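You operate a simulated robot arm through the tools that you are given. There is no shell and no other tool. Be economical: measure what you need, move in short steps, check, and stop when the job is done.

The job below is to be done with a simulated robot arm. You get a single attempt, and the scene is never put back.

## Task
Take the silver sleeve from the top of the grey table and leave it in the black pan.

It is judged by the outcome, as a careful person would: the job done as asked, and still so three seconds after it is handed in. It fails if anything else is knocked over, pushed out of place, dropped, spilled or broken.

## Robot
A 7-joint arm with a two-finger parallel gripper, fixed in place. Base frame: the origin is at the foot of the arm, x ahead of it, y to its left, z up; the work surface is at about z = 0. Lengths are in mm, angles in degrees, forces in N, time in s.
With the tool pointing down near the work surface it reaches from about 220 to 580 mm from the base axis. Its first joint turns from -66.0 to 66.0 degrees. Payload 2.5 kg.
The TCP is the grasp point between the finger pads, 23 mm short of the fingertips. In the tool frame z runs along the fingers and y along their closing line. The gripper opens to 94 mm. The fingers are 38 mm wide and 10 mm thick; the gripper's body (54 by 96 mm) begins 39 mm behind the TCP.
Orientation is that of the tool frame in the base frame, as a unit quaternion [w, x, y, z]. With the fingers straight down and closing along the base's y, the tool's x points along the base's -x, its y along +y and its z along -z.

## Interface
- The arm moves only by the tool step_arm. Its argument "targets" is a list of rows, each an object of numbers (a shift or turn left out is 0, a gripper value left out holds the last): "dx", "dy", "dz": the shift along the tool's x, y, z in units of 20 mm (1.0 is 20 mm); "wx", "wy", "wz": the turn, a rotation vector about the tool's x, y, z in units of 5 degrees (1.0 is 5 degrees); "gripper": the gripper command, from -1 (shut) to 1 (fully open), values between in proportion. In form: [{"dx": .., "dy": .., "dz": .., "wx": .., "wy": .., "wz": .., "gripper": ..}, ...]. A call has 1 to 8 rows; each row shifts and turns the commanded pose from where the row before left it, along the tool's axes as they then stand. A call with a number of a shift or a turn outside -1 to 1 is refused whole. Rows are played at 5 a second. More than 50 mm and 8.6 degrees between two rows, or a gripper value outside its range, and nothing of the call is played. A pose out of reach is approached as far as the arm can. The call stops where the force on the tool passes 40 N (or 10 N more than at its start, if that is more) or the arm is blocked; 0.2 s more then pass. Each finger travels about 108 mm/s and halts on what it meets, pressing with about 37 N; the grip force reading is that of the motor and also rises with nothing between the fingers. The clock runs only during rows and for 0.2 s after the last one: add rows that do not move to give the fingers time. It gives the time, the measured TCP pose, the force on the tool (base axes), the opening and the grip force at its end, in the units of the frame above (readings bear some noise).
- Cameras (640 x 400 px; columns grow to the right, rows downward): "scene" is fixed at [106.9, -397.6, 557.3]; the picture's right is [0.92, -0.40, 0.00], its down [-0.18, -0.41, -0.89] and it looks along [0.36, 0.82, -0.45] (base axes); focal length 361 px, centre (320, 200). "wrist" rides on the gripper at [86, 16, -74] in the tool frame; the picture's right is [-0.18, 0.98, 0.00], its down [-0.58, -0.11, -0.81] and it looks along [-0.79, -0.15, 0.59] (tool axes); focal length 243 px, centre (320, 200). There is no depth. A picture from a camera that has moved, and an enlarged one, comes with that camera's place and axes in the base frame and with its lens.
- capture(camera): a new picture of that camera. The clock stands still meanwhile.
- enlarge(camera, box): a new picture of the part [left, top, right, bottom] of that camera's present view, enlarged. The clock stands still meanwhile.
- sign_off(): hands the job in; it is judged then, once.

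Work in short steps. Places have to be worked out from the pictures, the camera data and where the tool is seen: move nearer, look again, correct. Check each grasp and each placing, and mend what went wrong. You have 90 turns and 46 pictures in all, those below and enlarged ones among them. Open the gripper and draw the arm clear of the work before you hand the job in, unless the task says otherwise; then end with one line.

The tools are called after "Request:" by a JSON object that holds its "op" and its "data". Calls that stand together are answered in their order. step_arm: Moves the arm, as the interface text tells. Its arguments: {"type":"object","properties":{"targets":{"type":"array","items":{"type":"object","properties":{"dx":{"type":"number"},"dy":{"type":"number"},"dz":{"type":"number"},"wx":{"type":"number"},"wy":{"type":"number"},"wz":{"type":"number"},"gripper":{"type":"number"}}}}},"required":["targets"]} The other tools are called the same way: capture (camera) takes a picture; enlarge (camera, box) takes an enlarged picture of a part of a camera's view; sign_off () hands the job in.

At the start:

```text
t: 0.0
tcp_pos: [305.5, 133.6, 343.1]
orientation: [0.0, 0.001, 1.0, 0.0]
wrist_force: [0.2, -1.0, -0.3]
finger_gap: 93.9
finger_force: 0.1
```

scene: 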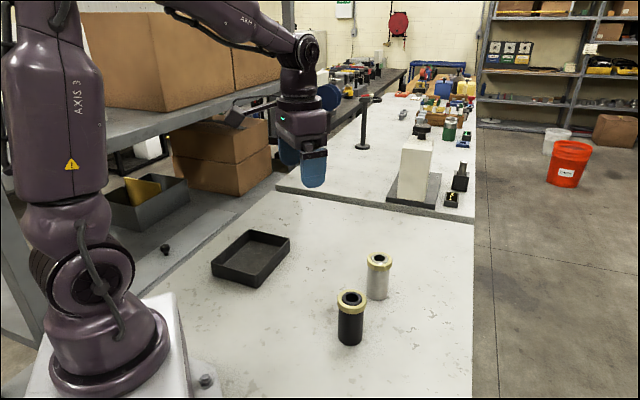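
wrist: 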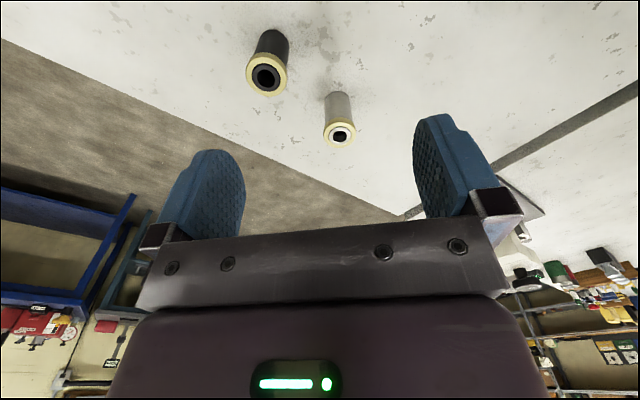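

The silver sleeve stands around (480,130), the black one around (363,45), and the pan around (248,358). I'll enlarge the view to refine these.

Request:
{"op": "enlarge", "data": {"camera": "scene", "box": [310, 240, 430, 360]}}

Request:
{"op": "enlarge", "data": {"camera": "scene", "box": [200, 215, 300, 300]}}

```text
3.33 times, centred on (370, 300) of scene
camera zoom: at [106.9, -397.6, 557.3], right [0.92, -0.4, 0.0], down [-0.18, -0.41, -0.89], along [0.36, 0.82, -0.45], focal length 1204 px, centre (153, -133)
```

zoom: 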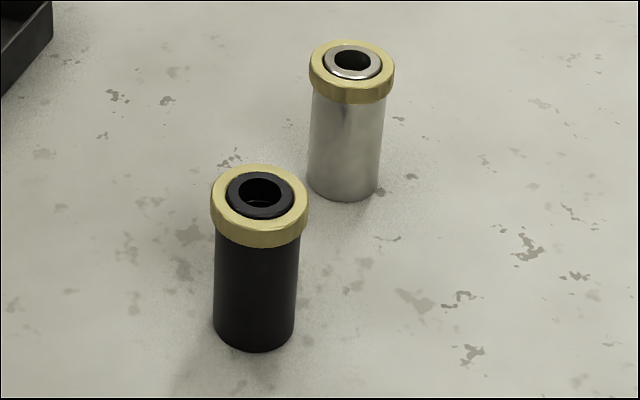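

```text
4.71 times, centred on (250, 258) of scene
camera zoom: at [106.9, -397.6, 557.3], right [0.92, -0.4, 0.0], down [-0.18, -0.41, -0.89], along [0.36, 0.82, -0.45], focal length 1699 px, centre (649, -71)
```

zoom: 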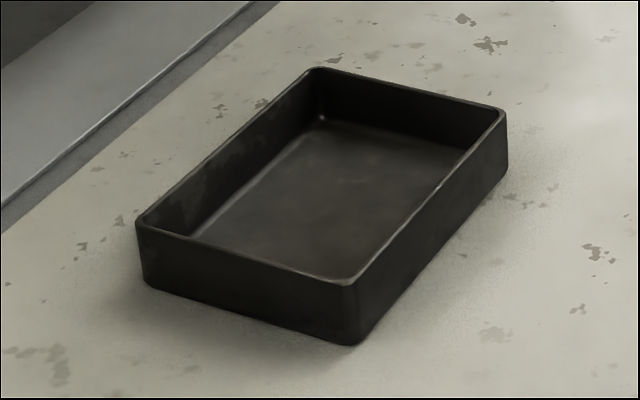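

The collar is about 56 mm across and the sleeve is about 92 mm tall, standing near (482,135). First I go above it at a safe height and look again.

Request:
{"op": "step_arm", "data": {"targets": [{"dx": -1, "dz": 0.7, "gripper": 1}, {"dx": -1, "dz": 0.7}, {"dx": -1, "dz": 0.7}, {"dx": -1, "dz": 0.7}, {"dx": -1, "dz": 0.7}, {"dx": -1, "dz": 0.7}, {"dx": -0.5, "dz": 0.7}, {}]}}

Request:
{"op": "capture", "data": {"camera": "wrist"}}

Request:
{"op": "capture", "data": {"camera": "scene"}}

```text
t: 1.8
tcp_pos: [435.6, 133.9, 246.4]
orientation: [0.0, 0.001, 1.0, 0.0]
wrist_force: [0.5, 0.7, 0.2]
finger_gap: 94.1
finger_force: 0.0
```

```text
41 pictures are left
camera wrist: at [348.3, 150.2, 320.1], right [0.18, 0.98, 0.0], down [0.58, -0.11, 0.81], along [0.79, -0.15, -0.59], focal length 243 px, centre (320, 200)
```

wrist: 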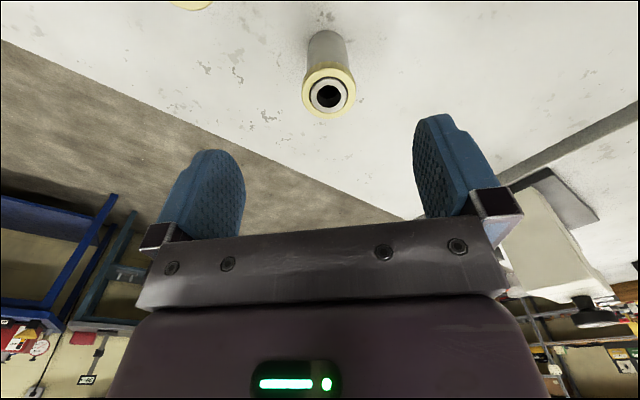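

```text
40 pictures are left
```

scene: 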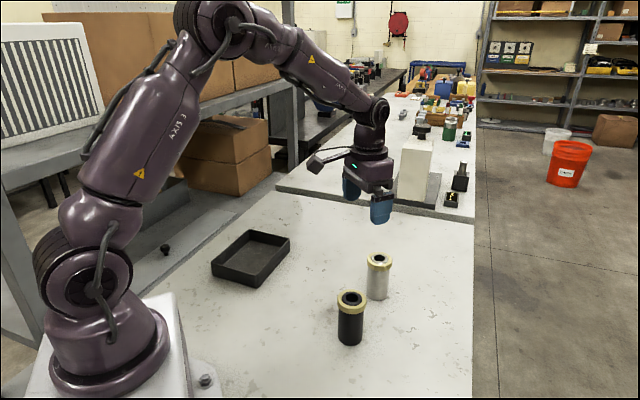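

The wrist view puts the sleeve axis at about (480,134.5), which agrees with the scene view. I centre over it and go down to z≈140, leaving the fingertips clear above the top.

Request:
{"op": "step_arm", "data": {"targets": [{"dx": -1}, {"dx": -1}, {"dx": -0.22, "dz": 1}, {"dz": 1}, {"dz": 1}, {"dz": 1}, {"dz": 1}, {}]}}

Request:
{"op": "capture", "data": {"camera": "wrist"}}

Request:
{"op": "capture", "data": {"camera": "scene"}}

```text
t: 3.6
tcp_pos: [480.1, 133.5, 144.0]
orientation: [0.0, 0.0, 1.0, 0.001]
wrist_force: [0.5, -0.6, -0.6]
finger_gap: 93.8
finger_force: 0.0
```

```text
39 pictures are left
camera wrist: at [392.7, 150.1, 219.7], right [0.18, 0.98, 0.0], down [0.58, -0.11, 0.81], along [0.79, -0.15, -0.59], focal length 243 px, centre (320, 200)
```

wrist: 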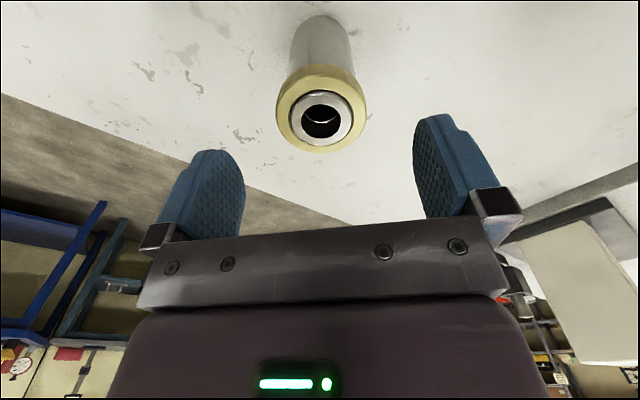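

```text
38 pictures are left
```

scene: 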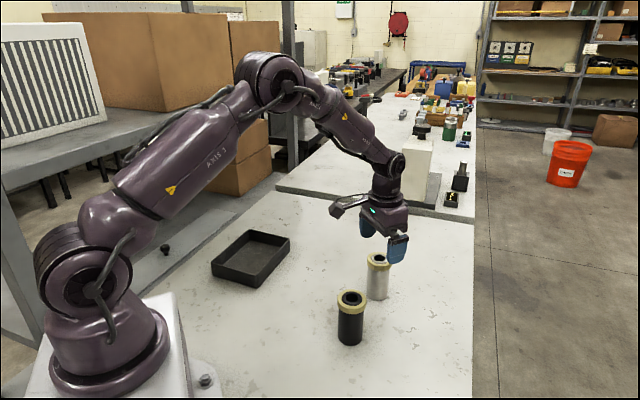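

The sleeve axis now reads about (476.5,135.3). I make that small correction, then go down to z≈70, where the gripper body stays about 14 mm above the sleeve top.

Request:
{"op": "step_arm", "data": {"targets": [{"dx": 0.15, "dy": 0.09}, {"dz": 0.9}, {"dz": 0.9}, {"dz": 0.9}, {"dz": 1}, {}]}}

Request:
{"op": "capture", "data": {"camera": "scene"}}

Request:
{"op": "capture", "data": {"camera": "wrist"}}

```text
t: 5.0
tcp_pos: [477.7, 135.6, 71.5]
orientation: [0.0, 0.0, 1.0, 0.0]
wrist_force: [-0.2, 0.4, 0.6]
finger_gap: 94.2
finger_force: 0.1
```

```text
37 pictures are left
```

scene: 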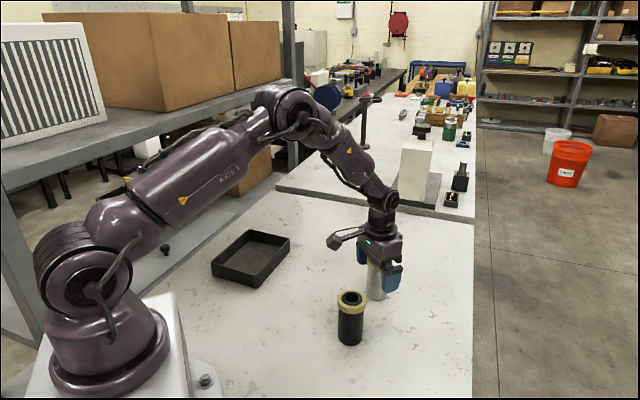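

```text
36 pictures are left
camera wrist: at [390.0, 152.3, 145.7], right [0.18, 0.98, 0.0], down [0.58, -0.11, 0.81], along [0.79, -0.15, -0.59], focal length 243 px, centre (320, 200)
```

wrist: 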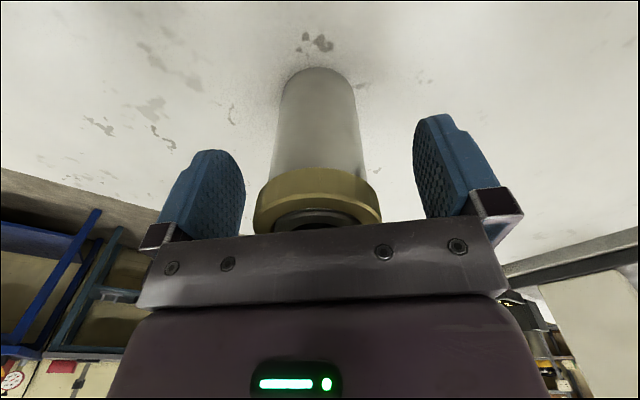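

The sleeve is centred between the fingers and they will meet the collar. I close the gripper and wait.

Request:
{"op": "step_arm", "data": {"targets": [{"gripper": 0.4}, {"gripper": 0}, {"gripper": -1}, {}, {}]}}

Request:
{"op": "capture", "data": {"camera": "wrist"}}

```text
t: 6.2
tcp_pos: [478.2, 135.0, 70.5]
orientation: [0.0, -0.001, 1.0, 0.001]
wrist_force: [-0.1, -1.4, 1.6]
finger_gap: 52.3
finger_force: 37.1
```

```text
35 pictures are left
camera wrist: at [389.9, 152.1, 146.0], right [0.18, 0.98, 0.0], down [0.58, -0.11, 0.81], along [0.79, -0.15, -0.59], focal length 243 px, centre (320, 200)
```

wrist: 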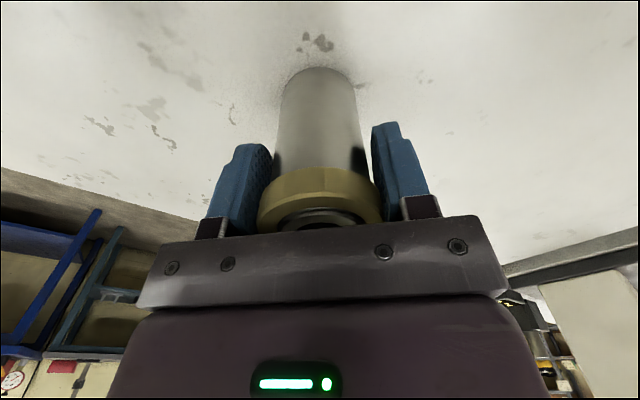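

The fingers have stopped on the collar at 52 mm with 37 N. I lift 20 mm and check whether the whole sleeve comes up.

Request:
{"op": "step_arm", "data": {"targets": [{"dz": -0.4}, {"dz": -0.6}, {}]}}

Request:
{"op": "capture", "data": {"camera": "wrist"}}

Request:
{"op": "enlarge", "data": {"camera": "scene", "box": [310, 220, 430, 340]}}

```text
t: 7.0
tcp_pos: [477.7, 136.4, 91.1]
orientation: [-0.001, 0.0, 1.0, 0.0]
wrist_force: [0.3, -0.3, -4.3]
finger_gap: 52.0
finger_force: 37.4
```

```text
34 pictures are left
camera wrist: at [389.6, 152.0, 165.9], right [0.18, 0.98, 0.0], down [0.58, -0.11, 0.81], along [0.79, -0.15, -0.59], focal length 243 px, centre (320, 200)
```

wrist: 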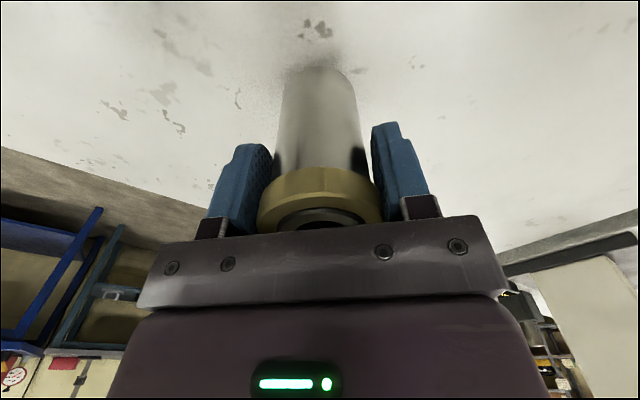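

```text
3.33 times, centred on (370, 280) of scene
camera zoom: at [107.0, -397.6, 557.3], right [0.92, -0.4, 0.0], down [-0.18, -0.41, -0.89], along [0.36, 0.82, -0.45], focal length 1204 px, centre (153, -67)
```

zoom: 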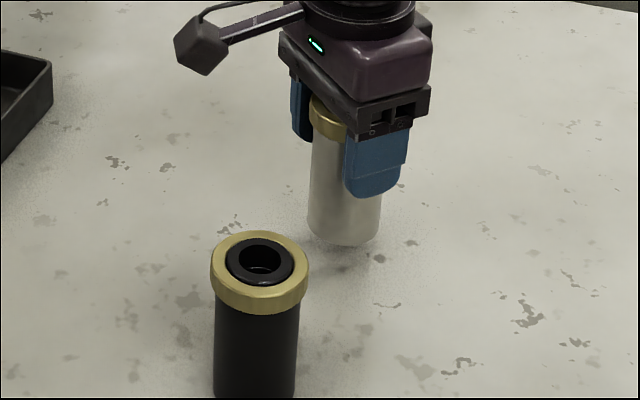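

The sleeve came up whole, weighing about 0.45 kg with no slip. I raise it to z≈170 and start toward the pan in stages.

Request:
{"op": "step_arm", "data": {"targets": [{"dz": -1}, {"dz": -1}, {"dz": -1}, {"dz": -1}, {"dx": 0.7, "dy": 0.7}, {"dx": 0.7, "dy": 0.7}, {"dx": 0.7, "dy": 0.7}, {"dx": 0.7, "dy": 0.7}]}}

Request:
{"op": "step_arm", "data": {"targets": [{"dx": 0.7, "dy": 0.7}, {"dx": 0.7, "dy": 0.7}, {"dx": 0.7, "dy": 0.7}, {"dx": 0.7, "dy": 0.7}, {}]}}

Request:
{"op": "capture", "data": {"camera": "scene"}}

```text
t: 8.8
tcp_pos: [421.2, 191.0, 171.0]
orientation: [-0.001, 0.0, 1.0, 0.0]
wrist_force: [-0.3, -0.8, -4.6]
finger_gap: 52.2
finger_force: 37.1
```

```text
t: 10.0
tcp_pos: [364.3, 247.8, 170.4]
orientation: [0.0, 0.0, 1.0, 0.0]
wrist_force: [0.1, -0.2, -5.0]
finger_gap: 51.7
finger_force: 36.3
```

```text
32 pictures are left
```

scene: 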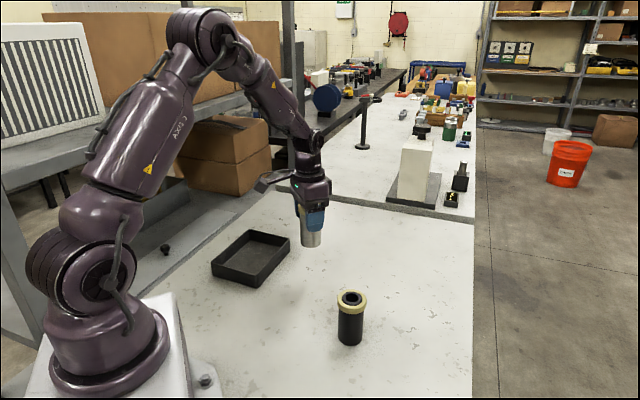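

All is clear so far with the grip steady. I continue halfway, then check the shelf clearance.

Request:
{"op": "step_arm", "data": {"targets": [{"dx": 0.66, "dy": 0.69}, {"dx": 0.66, "dy": 0.69}, {"dx": 0.66, "dy": 0.69}, {"dx": 0.66, "dy": 0.69}, {}]}}

Request:
{"op": "capture", "data": {"camera": "scene"}}

Request:
{"op": "capture", "data": {"camera": "wrist"}}

```text
t: 11.2
tcp_pos: [312.2, 302.7, 171.7]
orientation: [0.0, 0.0, 1.0, 0.0]
wrist_force: [-0.6, -0.4, -4.8]
finger_gap: 52.3
finger_force: 37.3
```

```text
31 pictures are left
```

scene: 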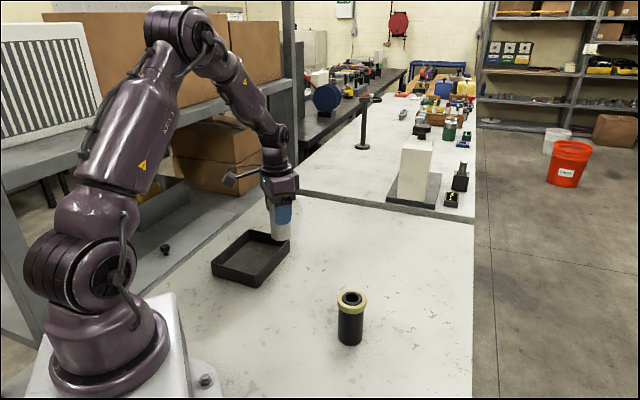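

```text
30 pictures are left
camera wrist: at [224.4, 319.9, 245.8], right [0.18, 0.98, 0.0], down [0.58, -0.11, 0.81], along [0.79, -0.15, -0.59], focal length 243 px, centre (320, 200)
```

wrist: 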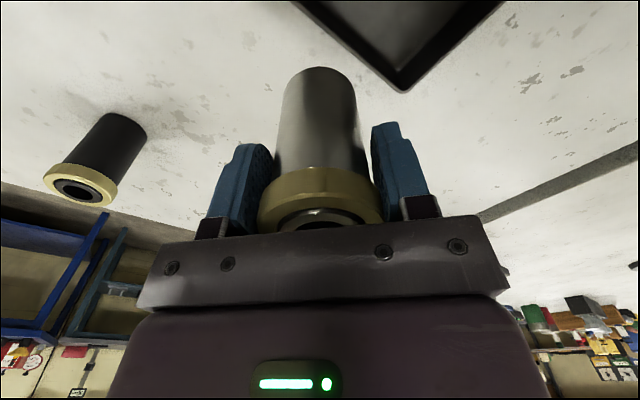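

The pan's right corner works out at (351,371), which matches my earlier estimate, so the pan centre is about (255,362). The shelf lies beyond the table edge, so I continue to above the pan.

Request:
{"op": "step_arm", "data": {"targets": [{"dx": 0.68, "dy": 0.72}, {"dx": 0.68, "dy": 0.72}, {"dx": 0.68, "dy": 0.72}, {"dx": 0.68, "dy": 0.72}, {}]}}

Request:
{"op": "enlarge", "data": {"camera": "scene", "box": [160, 130, 340, 300]}}

Request:
{"op": "capture", "data": {"camera": "wrist"}}

```text
t: 12.4
tcp_pos: [256.8, 361.5, 170.9]
orientation: [0.0, 0.0, 1.0, -0.001]
wrist_force: [-0.4, 0.0, -4.7]
finger_gap: 52.0
finger_force: 36.8
```

```text
2.35 times, centred on (250, 215) of scene
camera zoom: at [107.0, -397.6, 557.3], right [0.92, -0.4, 0.0], down [-0.18, -0.41, -0.89], along [0.36, 0.82, -0.45], focal length 850 px, centre (485, 165)
```

zoom: 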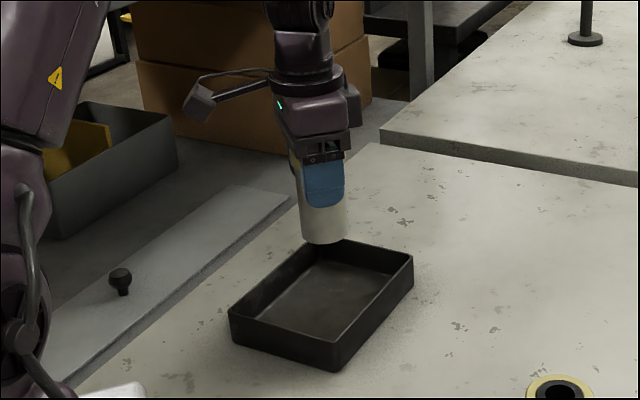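

```text
28 pictures are left
camera wrist: at [169.2, 377.2, 246.1], right [0.18, 0.98, 0.0], down [0.58, -0.11, 0.81], along [0.79, -0.15, -0.59], focal length 243 px, centre (320, 200)
```

wrist: 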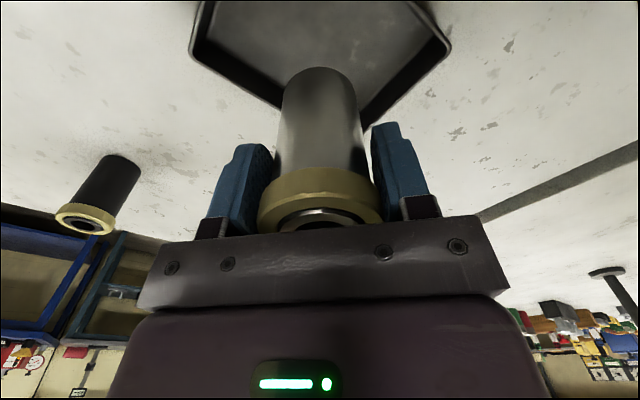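

The far and near corners put the pan centre at about (250,364). I shift slightly and go down until the sleeve bottom is about 10 mm above the floor.

Request:
{"op": "step_arm", "data": {"targets": [{"dx": 0.33, "dy": 0.1}, {"dz": 0.9}, {"dz": 0.9}, {"dz": 0.9}, {"dz": 0.9}, {"dz": 0.7}, {}]}}

Request:
{"op": "enlarge", "data": {"camera": "scene", "box": [180, 170, 320, 300]}}

Request:
{"op": "capture", "data": {"camera": "wrist"}}

```text
t: 14.0
tcp_pos: [251.5, 363.1, 83.9]
orientation: [0.0, 0.0, 1.0, -0.001]
wrist_force: [0.8, -0.4, -4.3]
finger_gap: 52.0
finger_force: 37.3
```

```text
3.08 times, centred on (250, 235) of scene
camera zoom: at [107.0, -397.6, 557.3], right [0.92, -0.4, 0.0], down [-0.18, -0.41, -0.89], along [0.36, 0.82, -0.45], focal length 1111 px, centre (535, 92)
```

zoom: 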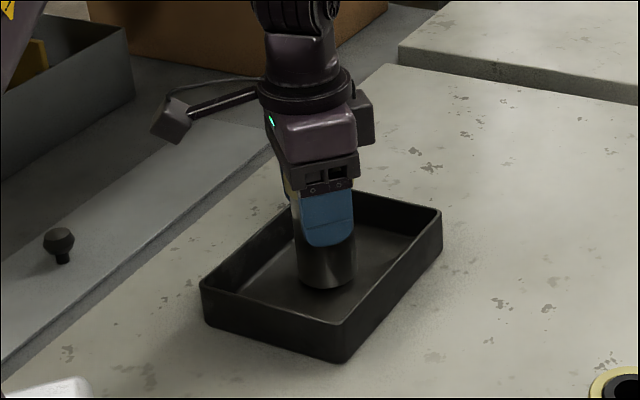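

```text
26 pictures are left
camera wrist: at [163.5, 378.9, 159.3], right [0.18, 0.98, 0.0], down [0.58, -0.11, 0.81], along [0.79, -0.15, -0.59], focal length 243 px, centre (320, 200)
```

wrist: 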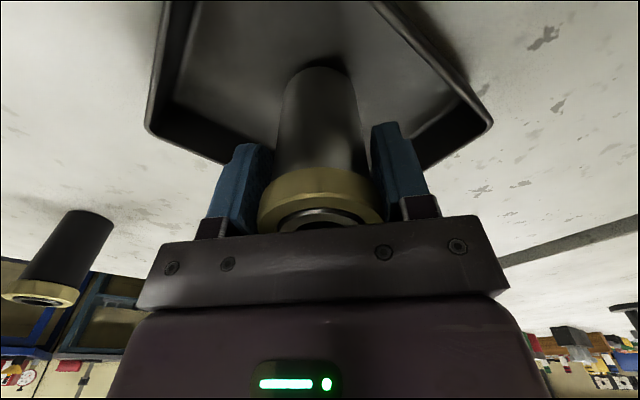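

The sleeve is inside the pan and well clear of the walls. I lower it gently in small steps, watching the force for contact.

Request:
{"op": "step_arm", "data": {"targets": [{"dz": 0.15}, {"dz": 0.15}, {}]}}

Request:
{"op": "step_arm", "data": {"targets": [{"dz": 0.1}, {}]}}

```text
t: 14.8
tcp_pos: [251.0, 363.0, 79.5]
orientation: [0.0, 0.0, 1.0, 0.0]
wrist_force: [-1.0, -0.8, -3.0]
finger_gap: 51.9
finger_force: 36.3
```

```text
t: 15.4
tcp_pos: [251.1, 362.1, 77.0]
orientation: [0.0, 0.0, 1.0, -0.001]
wrist_force: [-0.6, 0.6, -3.9]
finger_gap: 51.9
finger_force: 37.0
```

No contact yet at z≈77, so I continue down.

Request:
{"op": "step_arm", "data": {"targets": [{"dz": 0.1}, {}]}}

Request:
{"op": "step_arm", "data": {"targets": [{"dz": 0.07}, {}]}}

```text
t: 16.0
tcp_pos: [251.5, 362.7, 75.0]
orientation: [0.001, 0.0, 1.0, 0.001]
wrist_force: [-3.2, -3.3, 7.6]
finger_gap: 51.8
finger_force: 37.2
```

```text
t: 16.8
tcp_pos: [252.0, 363.5, 76.3]
orientation: [0.001, 0.0, 1.0, 0.001]
wrist_force: [-1.7, -3.7, 4.3]
finger_gap: 51.9
finger_force: 37.2
stopped in row 2: the force on the tool passed its limit (the readings are from after the stop); the commanded pose is now the measured one
```

The vertical force has reversed, so the sleeve is resting on the pan floor. I open gently.

Request:
{"op": "step_arm", "data": {"targets": [{"gripper": 0.2}, {"gripper": 0.35}, {"gripper": 0.6}, {}]}}

Request:
{"op": "capture", "data": {"camera": "wrist"}}

```text
t: 17.8
tcp_pos: [251.3, 362.6, 74.2]
orientation: [0.0, 0.001, 1.0, 0.001]
wrist_force: [-0.3, -0.2, 0.1]
finger_gap: 75.4
finger_force: 0.0
```

```text
25 pictures are left
camera wrist: at [164.0, 379.2, 150.0], right [0.18, 0.98, 0.0], down [0.58, -0.11, 0.81], along [0.79, -0.15, -0.59], focal length 243 px, centre (320, 200)
```

wrist: 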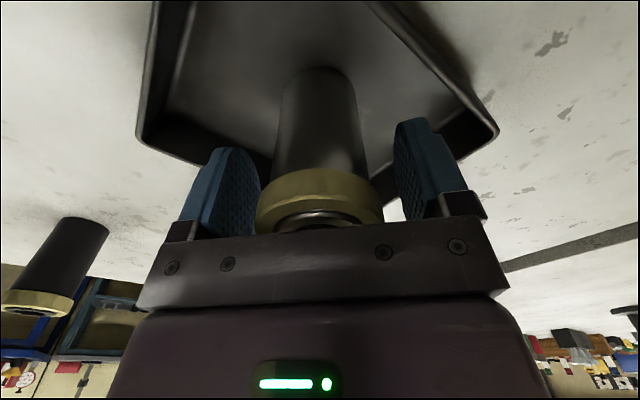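

The sleeve stands upright and both fingers are free of it. I raise the arm straight up.

Request:
{"op": "step_arm", "data": {"targets": [{"dz": -0.5, "gripper": 0.8}, {"dz": -1}, {"dz": -1}, {"dz": -1}, {"dz": -1}, {"dz": -1}, {"dz": -1}, {}]}}

Request:
{"op": "capture", "data": {"camera": "scene"}}

Request:
{"op": "enlarge", "data": {"camera": "scene", "box": [180, 170, 320, 300]}}

```text
t: 19.6
tcp_pos: [251.9, 363.1, 206.6]
orientation: [0.001, 0.001, 1.0, -0.001]
wrist_force: [-1.3, 0.1, 0.0]
finger_gap: 84.5
finger_force: 0.1
```

```text
24 pictures are left
```

scene: 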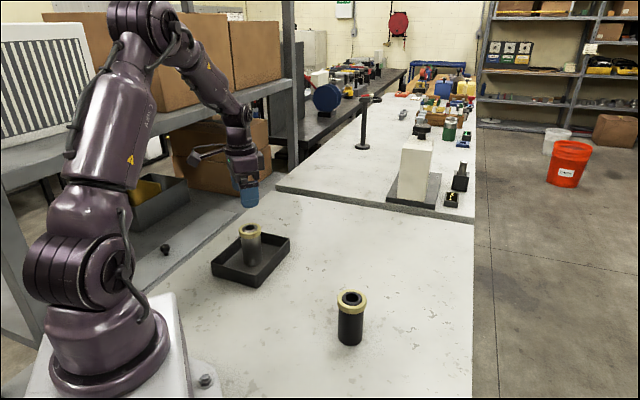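

```text
3.08 times, centred on (250, 235) of scene
camera zoom: at [106.9, -397.6, 557.3], right [0.92, -0.4, 0.0], down [-0.18, -0.41, -0.89], along [0.36, 0.82, -0.45], focal length 1111 px, centre (535, 92)
```

zoom: 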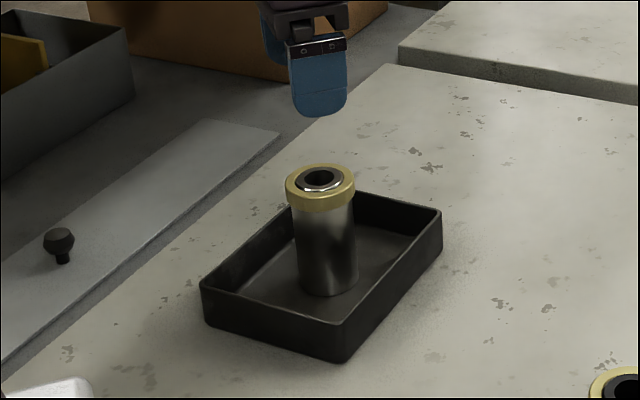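

The sleeve stands upright in the pan, the pan and black sleeve have not moved, and the arm is clear with the gripper open. I hand the job in.

Request:
{"op": "sign_off", "data": {}}

```text
The job is handed in.
```

The silver sleeve is standing upright in the black pan; the pan and the black sleeve have not moved, and the arm is clear with its gripper open.
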